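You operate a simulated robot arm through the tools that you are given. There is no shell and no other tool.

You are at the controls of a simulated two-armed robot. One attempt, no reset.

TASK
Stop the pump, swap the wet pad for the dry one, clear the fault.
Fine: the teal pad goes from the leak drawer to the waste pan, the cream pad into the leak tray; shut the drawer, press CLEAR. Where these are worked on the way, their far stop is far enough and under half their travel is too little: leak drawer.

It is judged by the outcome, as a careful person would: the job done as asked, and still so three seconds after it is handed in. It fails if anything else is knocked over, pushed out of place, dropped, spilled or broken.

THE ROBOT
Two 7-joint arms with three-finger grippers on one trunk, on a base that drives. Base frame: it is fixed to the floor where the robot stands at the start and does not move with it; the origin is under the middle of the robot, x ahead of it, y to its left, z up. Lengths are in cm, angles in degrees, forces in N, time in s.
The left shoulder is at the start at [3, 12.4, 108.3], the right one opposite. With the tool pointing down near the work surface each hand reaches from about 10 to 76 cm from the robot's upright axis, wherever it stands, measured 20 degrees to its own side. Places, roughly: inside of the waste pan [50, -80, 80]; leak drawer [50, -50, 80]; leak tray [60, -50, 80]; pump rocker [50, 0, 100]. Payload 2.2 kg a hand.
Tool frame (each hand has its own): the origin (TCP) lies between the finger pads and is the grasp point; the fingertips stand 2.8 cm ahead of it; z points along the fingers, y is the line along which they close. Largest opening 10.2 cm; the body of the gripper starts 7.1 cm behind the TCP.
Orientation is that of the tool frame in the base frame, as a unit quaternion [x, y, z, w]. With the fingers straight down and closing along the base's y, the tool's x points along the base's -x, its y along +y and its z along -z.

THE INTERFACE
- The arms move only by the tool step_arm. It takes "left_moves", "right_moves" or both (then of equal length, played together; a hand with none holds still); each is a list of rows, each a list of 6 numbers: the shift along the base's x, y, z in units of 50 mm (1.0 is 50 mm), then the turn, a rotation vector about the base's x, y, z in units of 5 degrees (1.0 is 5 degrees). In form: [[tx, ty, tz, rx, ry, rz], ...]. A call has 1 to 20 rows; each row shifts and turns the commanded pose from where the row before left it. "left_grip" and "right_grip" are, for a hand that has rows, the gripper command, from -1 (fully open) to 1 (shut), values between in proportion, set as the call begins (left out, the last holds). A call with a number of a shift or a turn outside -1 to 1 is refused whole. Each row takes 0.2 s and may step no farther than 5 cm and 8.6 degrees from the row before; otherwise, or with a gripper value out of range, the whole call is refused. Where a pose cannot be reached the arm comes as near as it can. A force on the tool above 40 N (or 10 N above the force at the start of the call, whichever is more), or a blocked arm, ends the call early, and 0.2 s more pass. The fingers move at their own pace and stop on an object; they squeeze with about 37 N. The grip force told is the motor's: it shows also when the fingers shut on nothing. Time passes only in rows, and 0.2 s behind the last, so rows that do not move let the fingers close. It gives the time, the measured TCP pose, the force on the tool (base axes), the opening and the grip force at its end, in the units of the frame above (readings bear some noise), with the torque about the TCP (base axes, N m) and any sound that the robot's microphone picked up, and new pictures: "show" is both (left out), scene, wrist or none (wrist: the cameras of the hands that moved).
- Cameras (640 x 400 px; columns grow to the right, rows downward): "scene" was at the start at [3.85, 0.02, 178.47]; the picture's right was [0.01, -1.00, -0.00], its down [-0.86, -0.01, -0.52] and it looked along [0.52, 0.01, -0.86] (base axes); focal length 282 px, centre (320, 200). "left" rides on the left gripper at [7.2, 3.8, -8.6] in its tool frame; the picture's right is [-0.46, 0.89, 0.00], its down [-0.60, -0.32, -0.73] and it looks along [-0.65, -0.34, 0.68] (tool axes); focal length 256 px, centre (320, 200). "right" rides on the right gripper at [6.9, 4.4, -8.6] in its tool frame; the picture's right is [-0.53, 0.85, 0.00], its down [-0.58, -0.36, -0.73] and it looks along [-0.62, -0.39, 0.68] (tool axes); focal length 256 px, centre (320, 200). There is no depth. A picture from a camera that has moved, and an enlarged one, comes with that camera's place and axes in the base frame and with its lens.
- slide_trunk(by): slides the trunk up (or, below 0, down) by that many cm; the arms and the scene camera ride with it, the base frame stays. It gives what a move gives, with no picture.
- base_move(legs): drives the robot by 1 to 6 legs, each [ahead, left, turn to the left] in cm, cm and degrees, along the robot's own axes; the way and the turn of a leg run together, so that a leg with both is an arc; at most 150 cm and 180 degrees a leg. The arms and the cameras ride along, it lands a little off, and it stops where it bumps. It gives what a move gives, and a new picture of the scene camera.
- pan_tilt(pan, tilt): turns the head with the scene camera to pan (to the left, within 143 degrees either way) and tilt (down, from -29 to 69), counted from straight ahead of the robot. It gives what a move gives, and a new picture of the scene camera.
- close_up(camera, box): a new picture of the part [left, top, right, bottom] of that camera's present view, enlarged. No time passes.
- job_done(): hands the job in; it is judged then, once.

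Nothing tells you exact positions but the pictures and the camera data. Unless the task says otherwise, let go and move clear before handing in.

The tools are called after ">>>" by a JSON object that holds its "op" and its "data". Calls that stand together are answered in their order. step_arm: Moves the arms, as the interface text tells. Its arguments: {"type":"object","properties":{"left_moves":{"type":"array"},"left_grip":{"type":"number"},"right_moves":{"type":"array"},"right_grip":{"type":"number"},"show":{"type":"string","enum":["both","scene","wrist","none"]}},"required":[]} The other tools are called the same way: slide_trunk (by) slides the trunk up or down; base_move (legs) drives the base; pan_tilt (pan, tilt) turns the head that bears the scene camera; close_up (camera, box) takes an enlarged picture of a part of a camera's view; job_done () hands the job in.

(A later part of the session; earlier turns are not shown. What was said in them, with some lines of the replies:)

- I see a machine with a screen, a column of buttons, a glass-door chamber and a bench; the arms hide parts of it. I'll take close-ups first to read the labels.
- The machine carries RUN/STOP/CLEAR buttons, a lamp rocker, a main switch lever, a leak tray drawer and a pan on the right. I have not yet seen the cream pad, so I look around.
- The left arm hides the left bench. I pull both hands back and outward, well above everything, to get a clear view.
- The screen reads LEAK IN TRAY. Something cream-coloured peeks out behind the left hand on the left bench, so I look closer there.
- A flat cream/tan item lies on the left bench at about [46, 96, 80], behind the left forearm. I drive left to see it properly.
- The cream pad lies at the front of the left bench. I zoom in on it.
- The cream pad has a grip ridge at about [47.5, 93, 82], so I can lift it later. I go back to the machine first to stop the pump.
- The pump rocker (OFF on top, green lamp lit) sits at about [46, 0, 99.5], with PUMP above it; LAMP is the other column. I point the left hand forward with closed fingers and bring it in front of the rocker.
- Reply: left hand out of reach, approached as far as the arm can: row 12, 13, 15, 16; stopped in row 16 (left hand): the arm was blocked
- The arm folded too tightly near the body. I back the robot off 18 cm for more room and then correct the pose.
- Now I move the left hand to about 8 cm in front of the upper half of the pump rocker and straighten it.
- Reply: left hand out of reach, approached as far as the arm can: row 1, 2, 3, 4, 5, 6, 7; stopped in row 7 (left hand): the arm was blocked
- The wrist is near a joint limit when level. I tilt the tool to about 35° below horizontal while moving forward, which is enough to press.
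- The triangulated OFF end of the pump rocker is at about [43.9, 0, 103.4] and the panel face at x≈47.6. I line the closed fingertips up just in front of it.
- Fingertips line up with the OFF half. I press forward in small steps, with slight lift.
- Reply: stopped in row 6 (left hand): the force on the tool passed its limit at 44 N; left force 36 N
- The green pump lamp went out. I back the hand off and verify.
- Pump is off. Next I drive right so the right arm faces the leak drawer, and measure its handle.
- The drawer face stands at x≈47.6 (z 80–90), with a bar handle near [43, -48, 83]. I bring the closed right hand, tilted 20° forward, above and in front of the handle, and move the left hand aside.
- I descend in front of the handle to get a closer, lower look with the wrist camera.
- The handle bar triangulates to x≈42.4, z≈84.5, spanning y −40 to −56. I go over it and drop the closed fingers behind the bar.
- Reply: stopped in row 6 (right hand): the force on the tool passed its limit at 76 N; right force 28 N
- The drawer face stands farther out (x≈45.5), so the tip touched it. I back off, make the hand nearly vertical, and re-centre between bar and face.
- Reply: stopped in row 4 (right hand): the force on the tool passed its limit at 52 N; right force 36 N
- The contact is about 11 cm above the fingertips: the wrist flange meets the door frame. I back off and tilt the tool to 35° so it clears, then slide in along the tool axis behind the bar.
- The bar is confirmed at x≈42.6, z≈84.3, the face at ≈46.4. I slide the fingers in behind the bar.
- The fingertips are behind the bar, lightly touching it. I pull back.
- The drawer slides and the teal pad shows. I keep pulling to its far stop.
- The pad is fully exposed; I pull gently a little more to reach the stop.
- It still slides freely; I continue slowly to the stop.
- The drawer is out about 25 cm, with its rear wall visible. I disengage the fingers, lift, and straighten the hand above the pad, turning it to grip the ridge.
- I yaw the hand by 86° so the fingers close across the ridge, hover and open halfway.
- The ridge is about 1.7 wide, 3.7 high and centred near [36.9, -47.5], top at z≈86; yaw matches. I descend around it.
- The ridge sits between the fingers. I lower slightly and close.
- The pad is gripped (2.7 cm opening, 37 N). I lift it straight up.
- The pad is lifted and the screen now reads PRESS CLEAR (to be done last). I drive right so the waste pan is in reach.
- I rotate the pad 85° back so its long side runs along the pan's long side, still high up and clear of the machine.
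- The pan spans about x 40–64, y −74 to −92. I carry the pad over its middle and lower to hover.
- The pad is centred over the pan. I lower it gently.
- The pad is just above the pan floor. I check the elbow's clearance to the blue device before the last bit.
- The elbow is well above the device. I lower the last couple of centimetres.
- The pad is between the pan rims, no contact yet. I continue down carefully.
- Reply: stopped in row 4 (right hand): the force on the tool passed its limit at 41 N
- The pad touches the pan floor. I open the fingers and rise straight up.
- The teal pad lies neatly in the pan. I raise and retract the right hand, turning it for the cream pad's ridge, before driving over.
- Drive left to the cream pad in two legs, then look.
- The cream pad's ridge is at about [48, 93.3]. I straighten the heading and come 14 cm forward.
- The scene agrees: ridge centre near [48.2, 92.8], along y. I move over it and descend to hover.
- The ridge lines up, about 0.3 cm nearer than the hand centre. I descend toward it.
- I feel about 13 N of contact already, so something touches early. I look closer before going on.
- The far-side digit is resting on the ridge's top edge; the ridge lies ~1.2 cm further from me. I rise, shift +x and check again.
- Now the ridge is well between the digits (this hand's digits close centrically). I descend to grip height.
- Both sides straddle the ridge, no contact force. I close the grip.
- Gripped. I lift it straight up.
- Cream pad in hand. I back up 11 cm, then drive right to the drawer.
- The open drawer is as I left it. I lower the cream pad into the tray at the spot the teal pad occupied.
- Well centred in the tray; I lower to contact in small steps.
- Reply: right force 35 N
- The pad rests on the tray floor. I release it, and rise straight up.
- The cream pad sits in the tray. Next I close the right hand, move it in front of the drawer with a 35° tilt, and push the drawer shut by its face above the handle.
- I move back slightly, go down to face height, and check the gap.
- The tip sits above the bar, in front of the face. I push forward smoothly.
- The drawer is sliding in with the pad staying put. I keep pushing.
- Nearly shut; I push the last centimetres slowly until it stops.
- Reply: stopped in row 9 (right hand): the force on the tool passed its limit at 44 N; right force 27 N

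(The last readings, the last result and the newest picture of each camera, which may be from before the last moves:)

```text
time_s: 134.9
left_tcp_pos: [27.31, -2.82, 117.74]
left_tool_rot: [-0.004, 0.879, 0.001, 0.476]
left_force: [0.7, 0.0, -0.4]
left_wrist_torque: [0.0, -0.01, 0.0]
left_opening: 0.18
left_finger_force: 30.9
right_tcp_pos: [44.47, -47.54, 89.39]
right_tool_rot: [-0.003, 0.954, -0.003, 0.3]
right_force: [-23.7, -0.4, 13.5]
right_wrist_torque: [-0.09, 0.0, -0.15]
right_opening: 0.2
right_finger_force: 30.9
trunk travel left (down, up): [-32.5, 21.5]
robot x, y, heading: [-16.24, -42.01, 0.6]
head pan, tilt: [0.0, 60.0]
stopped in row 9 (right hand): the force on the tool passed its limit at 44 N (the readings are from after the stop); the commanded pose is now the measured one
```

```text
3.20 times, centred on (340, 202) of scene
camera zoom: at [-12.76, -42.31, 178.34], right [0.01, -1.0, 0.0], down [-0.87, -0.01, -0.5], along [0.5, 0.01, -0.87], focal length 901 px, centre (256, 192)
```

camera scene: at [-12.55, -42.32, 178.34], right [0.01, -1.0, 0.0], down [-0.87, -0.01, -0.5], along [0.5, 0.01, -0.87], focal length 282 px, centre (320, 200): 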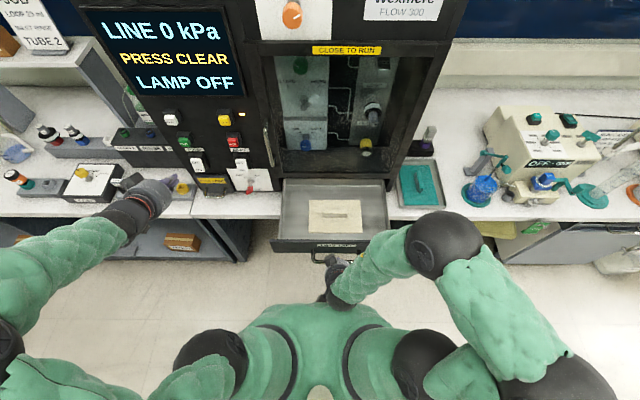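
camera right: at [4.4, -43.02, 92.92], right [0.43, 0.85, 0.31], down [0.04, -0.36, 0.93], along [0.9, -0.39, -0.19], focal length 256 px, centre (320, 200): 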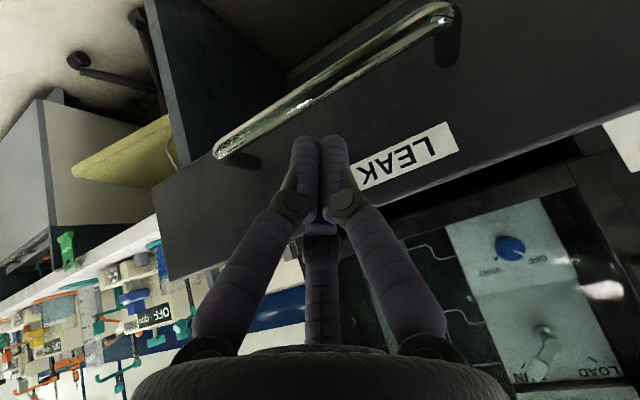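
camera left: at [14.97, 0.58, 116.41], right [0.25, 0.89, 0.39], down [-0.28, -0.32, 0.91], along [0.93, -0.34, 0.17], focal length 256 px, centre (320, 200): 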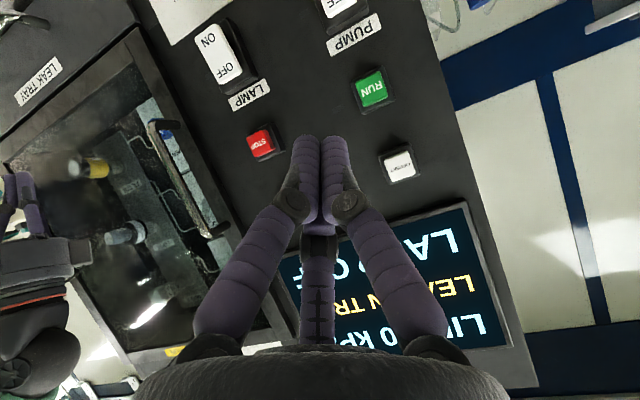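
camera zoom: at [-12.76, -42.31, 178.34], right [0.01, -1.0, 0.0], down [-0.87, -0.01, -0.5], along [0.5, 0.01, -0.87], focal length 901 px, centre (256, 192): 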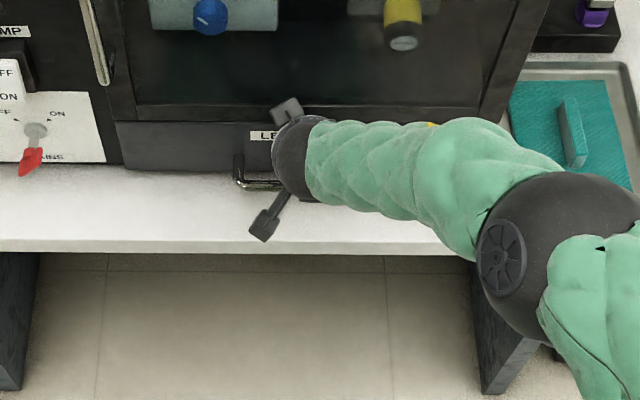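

The drawer is shut against its stop. I retreat the right hand and verify.

>>> {"op": "step_arm", "data": {"right_moves": [[-0.3, 0, 0.05, 0, 0, 0], [-0.5, 0, 0.2, 0, 0, 0], [-0.6, 0, 0.5, 0, 0, 0], [-0.6, 0, 0.6, 0, 0, 0], [-0.5, -0.4, 0.6, 0, 0, 0], [-0.3, -0.6, 0.6, 0, 0, 0], [0, -0.6, 0.6, 0, 0, 0], [0, -0.6, 0, 0, 0, 0]], "show": "scene"}}

>>> {"op": "close_up", "data": {"camera": "scene", "box": [240, 120, 440, 245]}}

>>> {"op": "close_up", "data": {"camera": "scene", "box": [140, 80, 300, 180]}}

>>> {"op": "close_up", "data": {"camera": "left", "box": [0, 0, 640, 400]}}

```text
time_s: 136.7
left_tcp_pos: [27.38, -2.96, 117.66]
left_tool_rot: [-0.004, 0.879, 0.002, 0.476]
left_force: [0.3, -0.4, -0.1]
left_wrist_torque: [0.01, 0.0, -0.01]
left_opening: 0.18
left_finger_force: 31.7
right_tcp_pos: [30.83, -58.51, 105.19]
right_tool_rot: [-0.003, 0.954, -0.003, 0.301]
right_force: [-0.1, -0.5, -0.1]
right_wrist_torque: [0.03, -0.01, 0.02]
right_opening: 0.19
right_finger_force: 31.5
trunk travel left (down, up): [-32.5, 21.5]
robot x, y, heading: [-15.67, -42.13, 0.6]
head pan, tilt: [0.0, 60.0]
camera scene: at [-12.58, -42.38, 178.33], right [0.01, -1.0, 0.0], down [-0.87, -0.01, -0.5], along [0.5, 0.01, -0.87], focal length 282 px, centre (320, 200)
```

scene: 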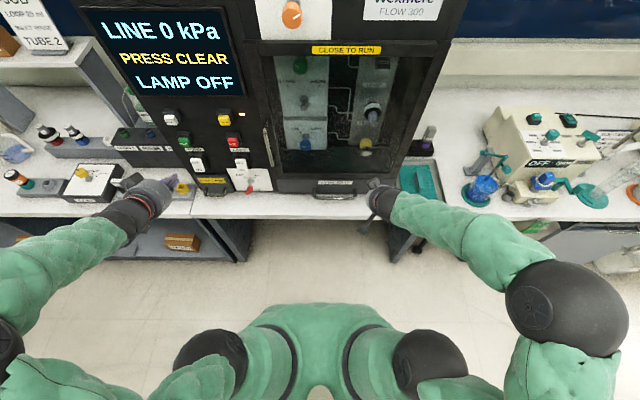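

```text
3.20 times, centred on (340, 182) of scene
camera zoom: at [-12.58, -42.38, 178.33], right [0.01, -1.0, 0.0], down [-0.87, -0.01, -0.5], along [0.5, 0.01, -0.87], focal length 901 px, centre (256, 256)
```

zoom: 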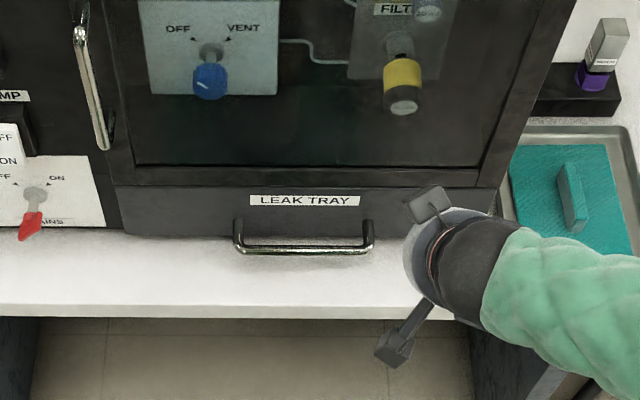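

```text
4.00 times, centred on (220, 130) of scene
camera zoom: at [-12.58, -42.38, 178.33], right [0.01, -1.0, 0.0], down [-0.87, -0.01, -0.5], along [0.5, 0.01, -0.87], focal length 1126 px, centre (720, 480)
```

zoom: 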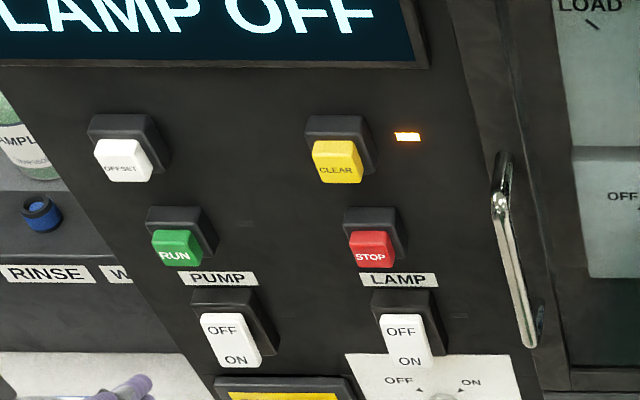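

```text
1.00 times, centred on (320, 200) of left (not enlarged: the box is as wide or as high as the picture)
camera zoom: at [16.31, 0.58, 116.35], right [0.25, 0.89, 0.39], down [-0.28, -0.32, 0.91], along [0.93, -0.33, 0.17], focal length 256 px, centre (320, 200)
```

zoom: 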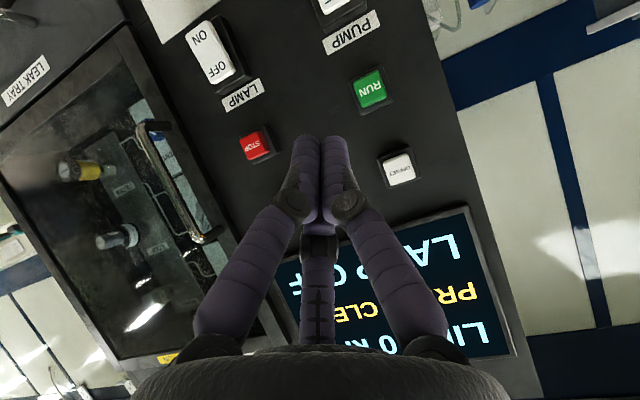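

Drawer shut, the screen still asks for CLEAR. The CLEAR button is at about [45.1, −14.9, 121]; I line up the left fingertips in front of it.

>>> {"op": "step_arm", "data": {"left_moves": [[0.1, -0.6, 0.24, 0, 0, 0], [0.1, -0.6, 0.24, 0, 0, 0], [0.1, -0.6, 0.24, 0, 0, 0], [0.1, -0.6, 0.24, 0, 0, 0], [0.45, 0, 0, 0, 0, 0], [0.45, 0, 0, 0, 0, 0], [0.45, 0, 0, 0, 0, 0], [0.4, 0, 0, 0, 0, 0], [0, 0, 0, 0, 0, 0]]}}

>>> {"op": "close_up", "data": {"camera": "scene", "box": [140, 80, 300, 180]}}

>>> {"op": "close_up", "data": {"camera": "left", "box": [200, 30, 440, 180]}}

```text
time_s: 138.7
left_tcp_pos: [37.99, -15.04, 122.68]
left_tool_rot: [-0.004, 0.879, 0.001, 0.477]
left_force: [-0.6, -0.2, -0.2]
left_wrist_torque: [-0.03, 0.01, 0.02]
left_opening: 0.19
left_finger_force: 31.1
right_tcp_pos: [30.73, -58.41, 105.34]
right_tool_rot: [-0.002, 0.953, -0.003, 0.302]
right_force: [-0.3, 0.1, -0.9]
right_wrist_torque: [-0.01, -0.02, 0.0]
right_opening: 0.19
right_finger_force: 31.5
trunk travel left (down, up): [-32.5, 21.5]
robot x, y, heading: [-16.16, -42.45, 0.8]
head pan, tilt: [0.0, 60.0]
camera scene: at [-12.63, -42.32, 178.34], right [0.01, -1.0, 0.0], down [-0.87, -0.01, -0.5], along [0.5, 0.01, -0.87], focal length 282 px, centre (320, 200)
camera left: at [26.87, -11.4, 121.35], right [0.25, 0.89, 0.39], down [-0.28, -0.32, 0.91], along [0.93, -0.33, 0.17], focal length 256 px, centre (320, 200)
```

scene: 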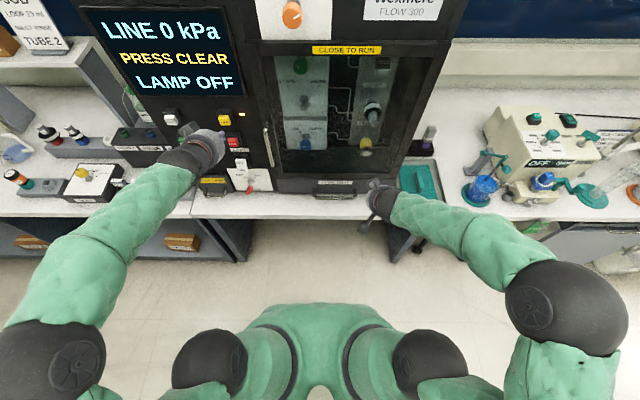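
left: 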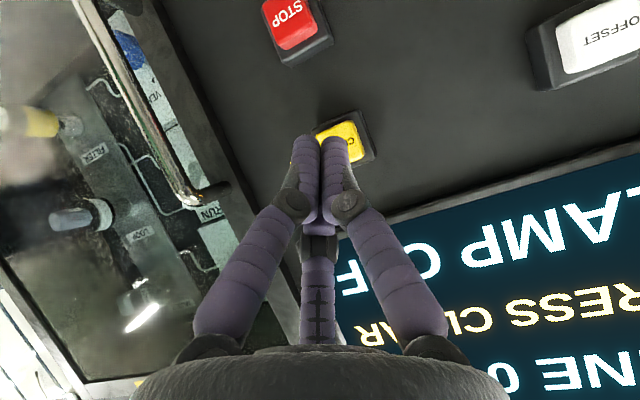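

```text
4.00 times, centred on (220, 130) of scene
camera zoom: at [-12.63, -42.32, 178.34], right [0.01, -1.0, 0.0], down [-0.87, -0.01, -0.5], along [0.5, 0.01, -0.87], focal length 1126 px, centre (720, 480)
```

zoom: 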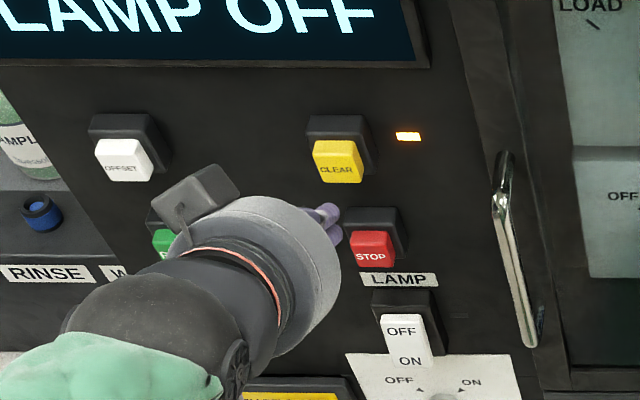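

```text
2.67 times, centred on (320, 105) of left
camera zoom: at [26.87, -11.4, 121.35], right [0.25, 0.89, 0.39], down [-0.28, -0.32, 0.91], along [0.93, -0.33, 0.17], focal length 683 px, centre (320, 453)
```

zoom: 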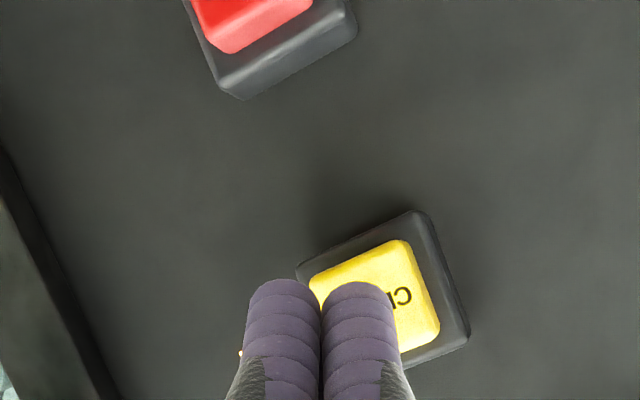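

The tip is aligned with CLEAR's centre. I press.

>>> {"op": "step_arm", "data": {"left_moves": [[0.3, 0.02, 0, 0, 0, 0], [0.3, 0, 0, 0, 0, 0], [0.15, 0, 0, 0, 0, 0], [0.1, 0, 0, 0, 0, 0], [0.1, 0, 0, 0, 0, 0], [0.1, 0, 0, 0, 0, 0], [0.1, 0, 0, 0, 0, 0]]}}

>>> {"op": "close_up", "data": {"camera": "scene", "box": [70, 0, 310, 150]}}

```text
time_s: 140.3
left_tcp_pos: [43.19, -14.85, 122.49]
left_tool_rot: [-0.005, 0.88, 0.001, 0.475]
left_force: [-36.0, 0.9, -1.4]
left_wrist_torque: [0.03, 0.1, -0.07]
left_opening: 0.21
left_finger_force: 31.2
right_tcp_pos: [30.35, -58.46, 105.42]
right_tool_rot: [-0.002, 0.953, -0.003, 0.303]
right_force: [0.0, -0.8, -0.4]
right_wrist_torque: [0.0, 0.0, 0.0]
right_opening: 0.21
right_finger_force: 32.2
trunk travel left (down, up): [-32.5, 21.5]
robot x, y, heading: [-16.66, -42.18, 0.7]
head pan, tilt: [0.0, 60.0]
heard: click
camera scene: at [-13.3, -42.27, 178.35], right [0.01, -1.0, 0.0], down [-0.86, -0.01, -0.5], along [0.5, 0.01, -0.86], focal length 282 px, centre (320, 200)
camera left: at [32.13, -11.27, 121.22], right [0.25, 0.89, 0.39], down [-0.28, -0.32, 0.91], along [0.93, -0.33, 0.17], focal length 256 px, centre (320, 200)
```

scene: 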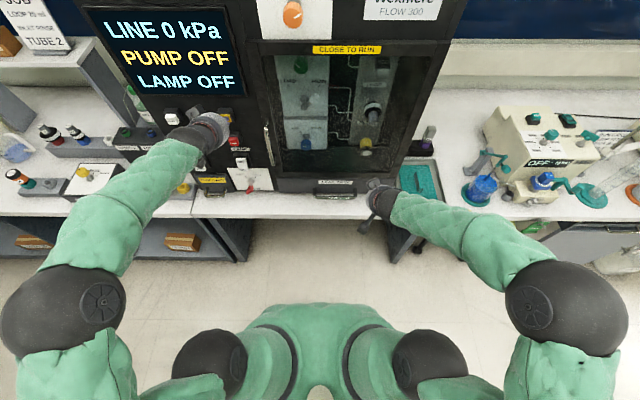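
left: 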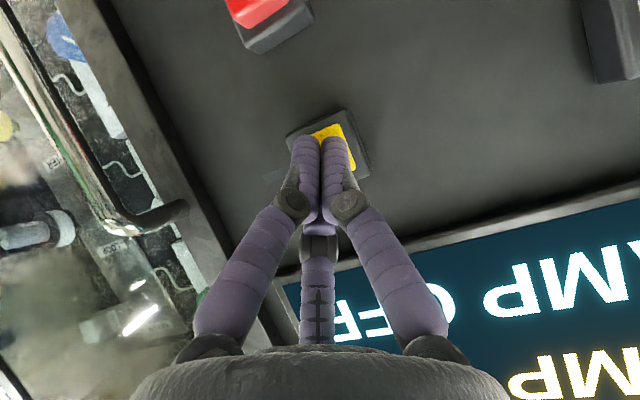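

```text
2.67 times, centred on (190, 75) of scene
camera zoom: at [-13.3, -42.27, 178.35], right [0.01, -1.0, 0.0], down [-0.86, -0.01, -0.5], along [0.5, 0.01, -0.86], focal length 750 px, centre (667, 533)
```

zoom: 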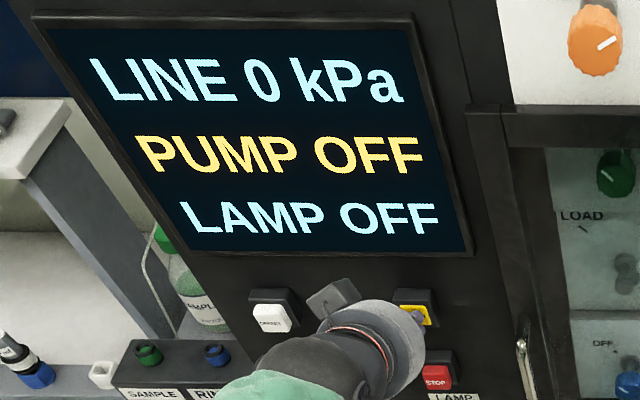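

A click, and the display now reads PUMP OFF with the fault lamp out. I withdraw the left hand and do a final check of everything.

>>> {"op": "step_arm", "data": {"left_moves": [[-0.4, 0, 0, 0, 0, 0], [-0.6, 0, 0, 0, 0, 0], [-0.7, 0, 0, 0, 0, 0], [-0.7, 0.3, 0, 0, 0, 0], [-0.5, 0.6, 0, 0, 0, 0], [0, 0.8, 0, 0, 0, 0], [0, 0.8, 0, 0, 0, 0]], "right_moves": [[-0.2, 0, 0.2, 0, 0, 0], [-0.3, 0, 0.4, 0, 0, 0], [-0.3, 0, 0.4, 0, 0, 0], [-0.3, 0, 0.4, 0, 0, 0], [0, 0, 0, 0, 0, 0], [0, 0, 0, 0, 0, 0], [0, 0, 0, 0, 0, 0]], "show": "scene"}}

>>> {"op": "close_up", "data": {"camera": "scene", "box": [140, 80, 300, 180]}}

>>> {"op": "close_up", "data": {"camera": "scene", "box": [240, 120, 440, 245]}}

>>> {"op": "pan_tilt", "data": {"pan": 0, "tilt": 45}}

```text
time_s: 141.9
left_tcp_pos: [29.08, -2.62, 122.34]
left_tool_rot: [-0.006, 0.88, 0.001, 0.476]
left_force: [-0.4, 1.0, 0.3]
left_wrist_torque: [-0.02, 0.02, -0.06]
left_opening: 0.21
left_finger_force: 31.6
right_tcp_pos: [25.34, -58.43, 112.39]
right_tool_rot: [-0.002, 0.954, -0.003, 0.301]
right_force: [0.3, 0.2, 0.3]
right_wrist_torque: [-0.01, -0.01, 0.0]
right_opening: 0.2
right_finger_force: 31.5
trunk travel left (down, up): [-32.5, 21.5]
robot x, y, heading: [-16.03, -41.92, 0.7]
head pan, tilt: [0.0, 60.0]
camera scene: at [-12.44, -42.21, 178.33], right [0.01, -1.0, 0.0], down [-0.87, -0.01, -0.5], along [0.5, 0.01, -0.87], focal length 282 px, centre (320, 200)
```

scene: 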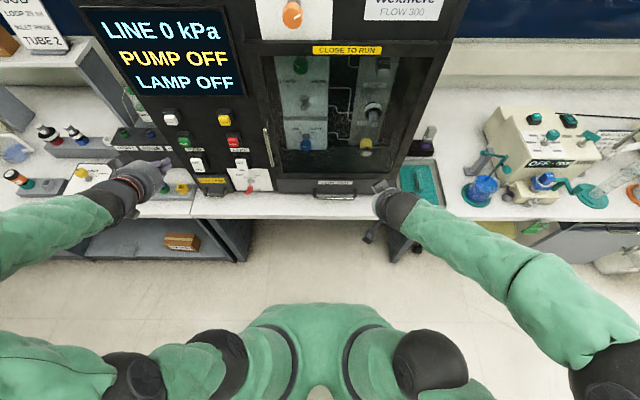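

```text
4.00 times, centred on (220, 130) of scene
camera zoom: at [-12.44, -42.21, 178.33], right [0.01, -1.0, 0.0], down [-0.87, -0.01, -0.5], along [0.5, 0.01, -0.87], focal length 1126 px, centre (720, 480)
```

zoom: 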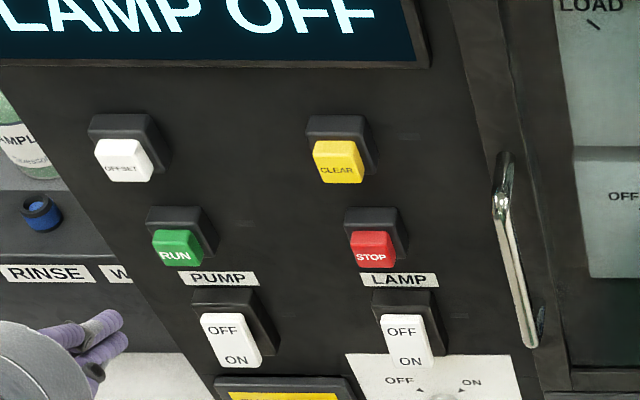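

```text
3.20 times, centred on (340, 182) of scene
camera zoom: at [-12.44, -42.21, 178.33], right [0.01, -1.0, 0.0], down [-0.87, -0.01, -0.5], along [0.5, 0.01, -0.87], focal length 901 px, centre (256, 256)
```

zoom: 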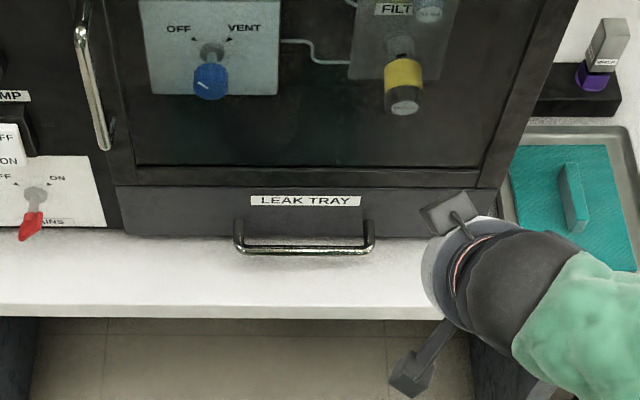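

```text
time_s: 142.6
left_tcp_pos: [29.07, -2.67, 122.52]
left_tool_rot: [-0.004, 0.879, 0.001, 0.477]
left_force: [-0.4, 0.5, 0.1]
left_wrist_torque: [0.01, -0.01, -0.03]
left_opening: 0.18
left_finger_force: 32.0
right_tcp_pos: [25.45, -58.4, 112.41]
right_tool_rot: [-0.001, 0.953, -0.003, 0.301]
right_force: [-0.9, -0.1, 1.3]
right_wrist_torque: [0.0, -0.02, 0.01]
right_opening: 0.22
right_finger_force: 31.8
trunk travel left (down, up): [-32.5, 21.5]
robot x, y, heading: [-16.27, -42.13, 0.3]
head pan, tilt: [0.0, 45.0]
camera scene: at [-11.13, -42.29, 180.28], right [0.01, -1.0, 0.0], down [-0.71, -0.01, -0.71], along [0.71, 0.01, -0.71], focal length 282 px, centre (320, 200)
```

scene: 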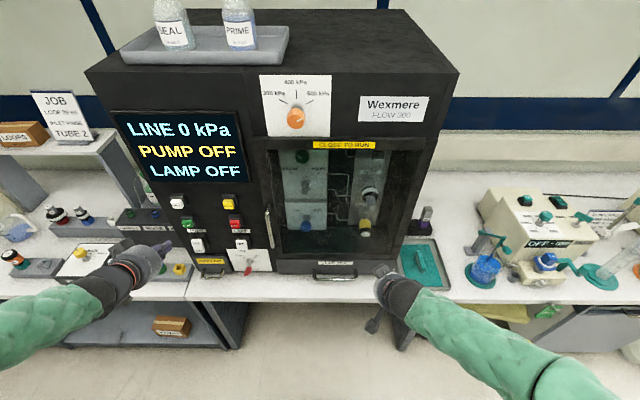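

Everything checks out. The pump is off, the fault is cleared, the drawer is shut with the cream pad in its tray, and the teal pad lies in the waste pan. Both hands are clear, so I'm handing in the job.

>>> {"op": "job_done", "data": {}}

```text
The job is handed in.
```

The job is finished and handed in. The judge's verdict has not come back to me.

- **Pump:** I pressed the pump rocker to OFF. Its green lamp went out, and the screen now reads PUMP OFF.
- **Teal pad:** it lies flat inside the waste pan, clear of the rims.
- **Cream pad:** it sits on the floor of the leak tray, about where the teal one was.
- **Drawer:** I pulled it out about 25 cm, far enough to see the tray's rear wall, but did not feel its far stop. It is now shut against its closed stop.
- **CLEAR:** the button clicked and the orange fault lamp went out.

The right hand bumped the front of the machine twice while I lined up the drawer handle. The harder bump was 76 N. Nothing shows as moved or damaged in the final pictures, and both hands are clear of the work.
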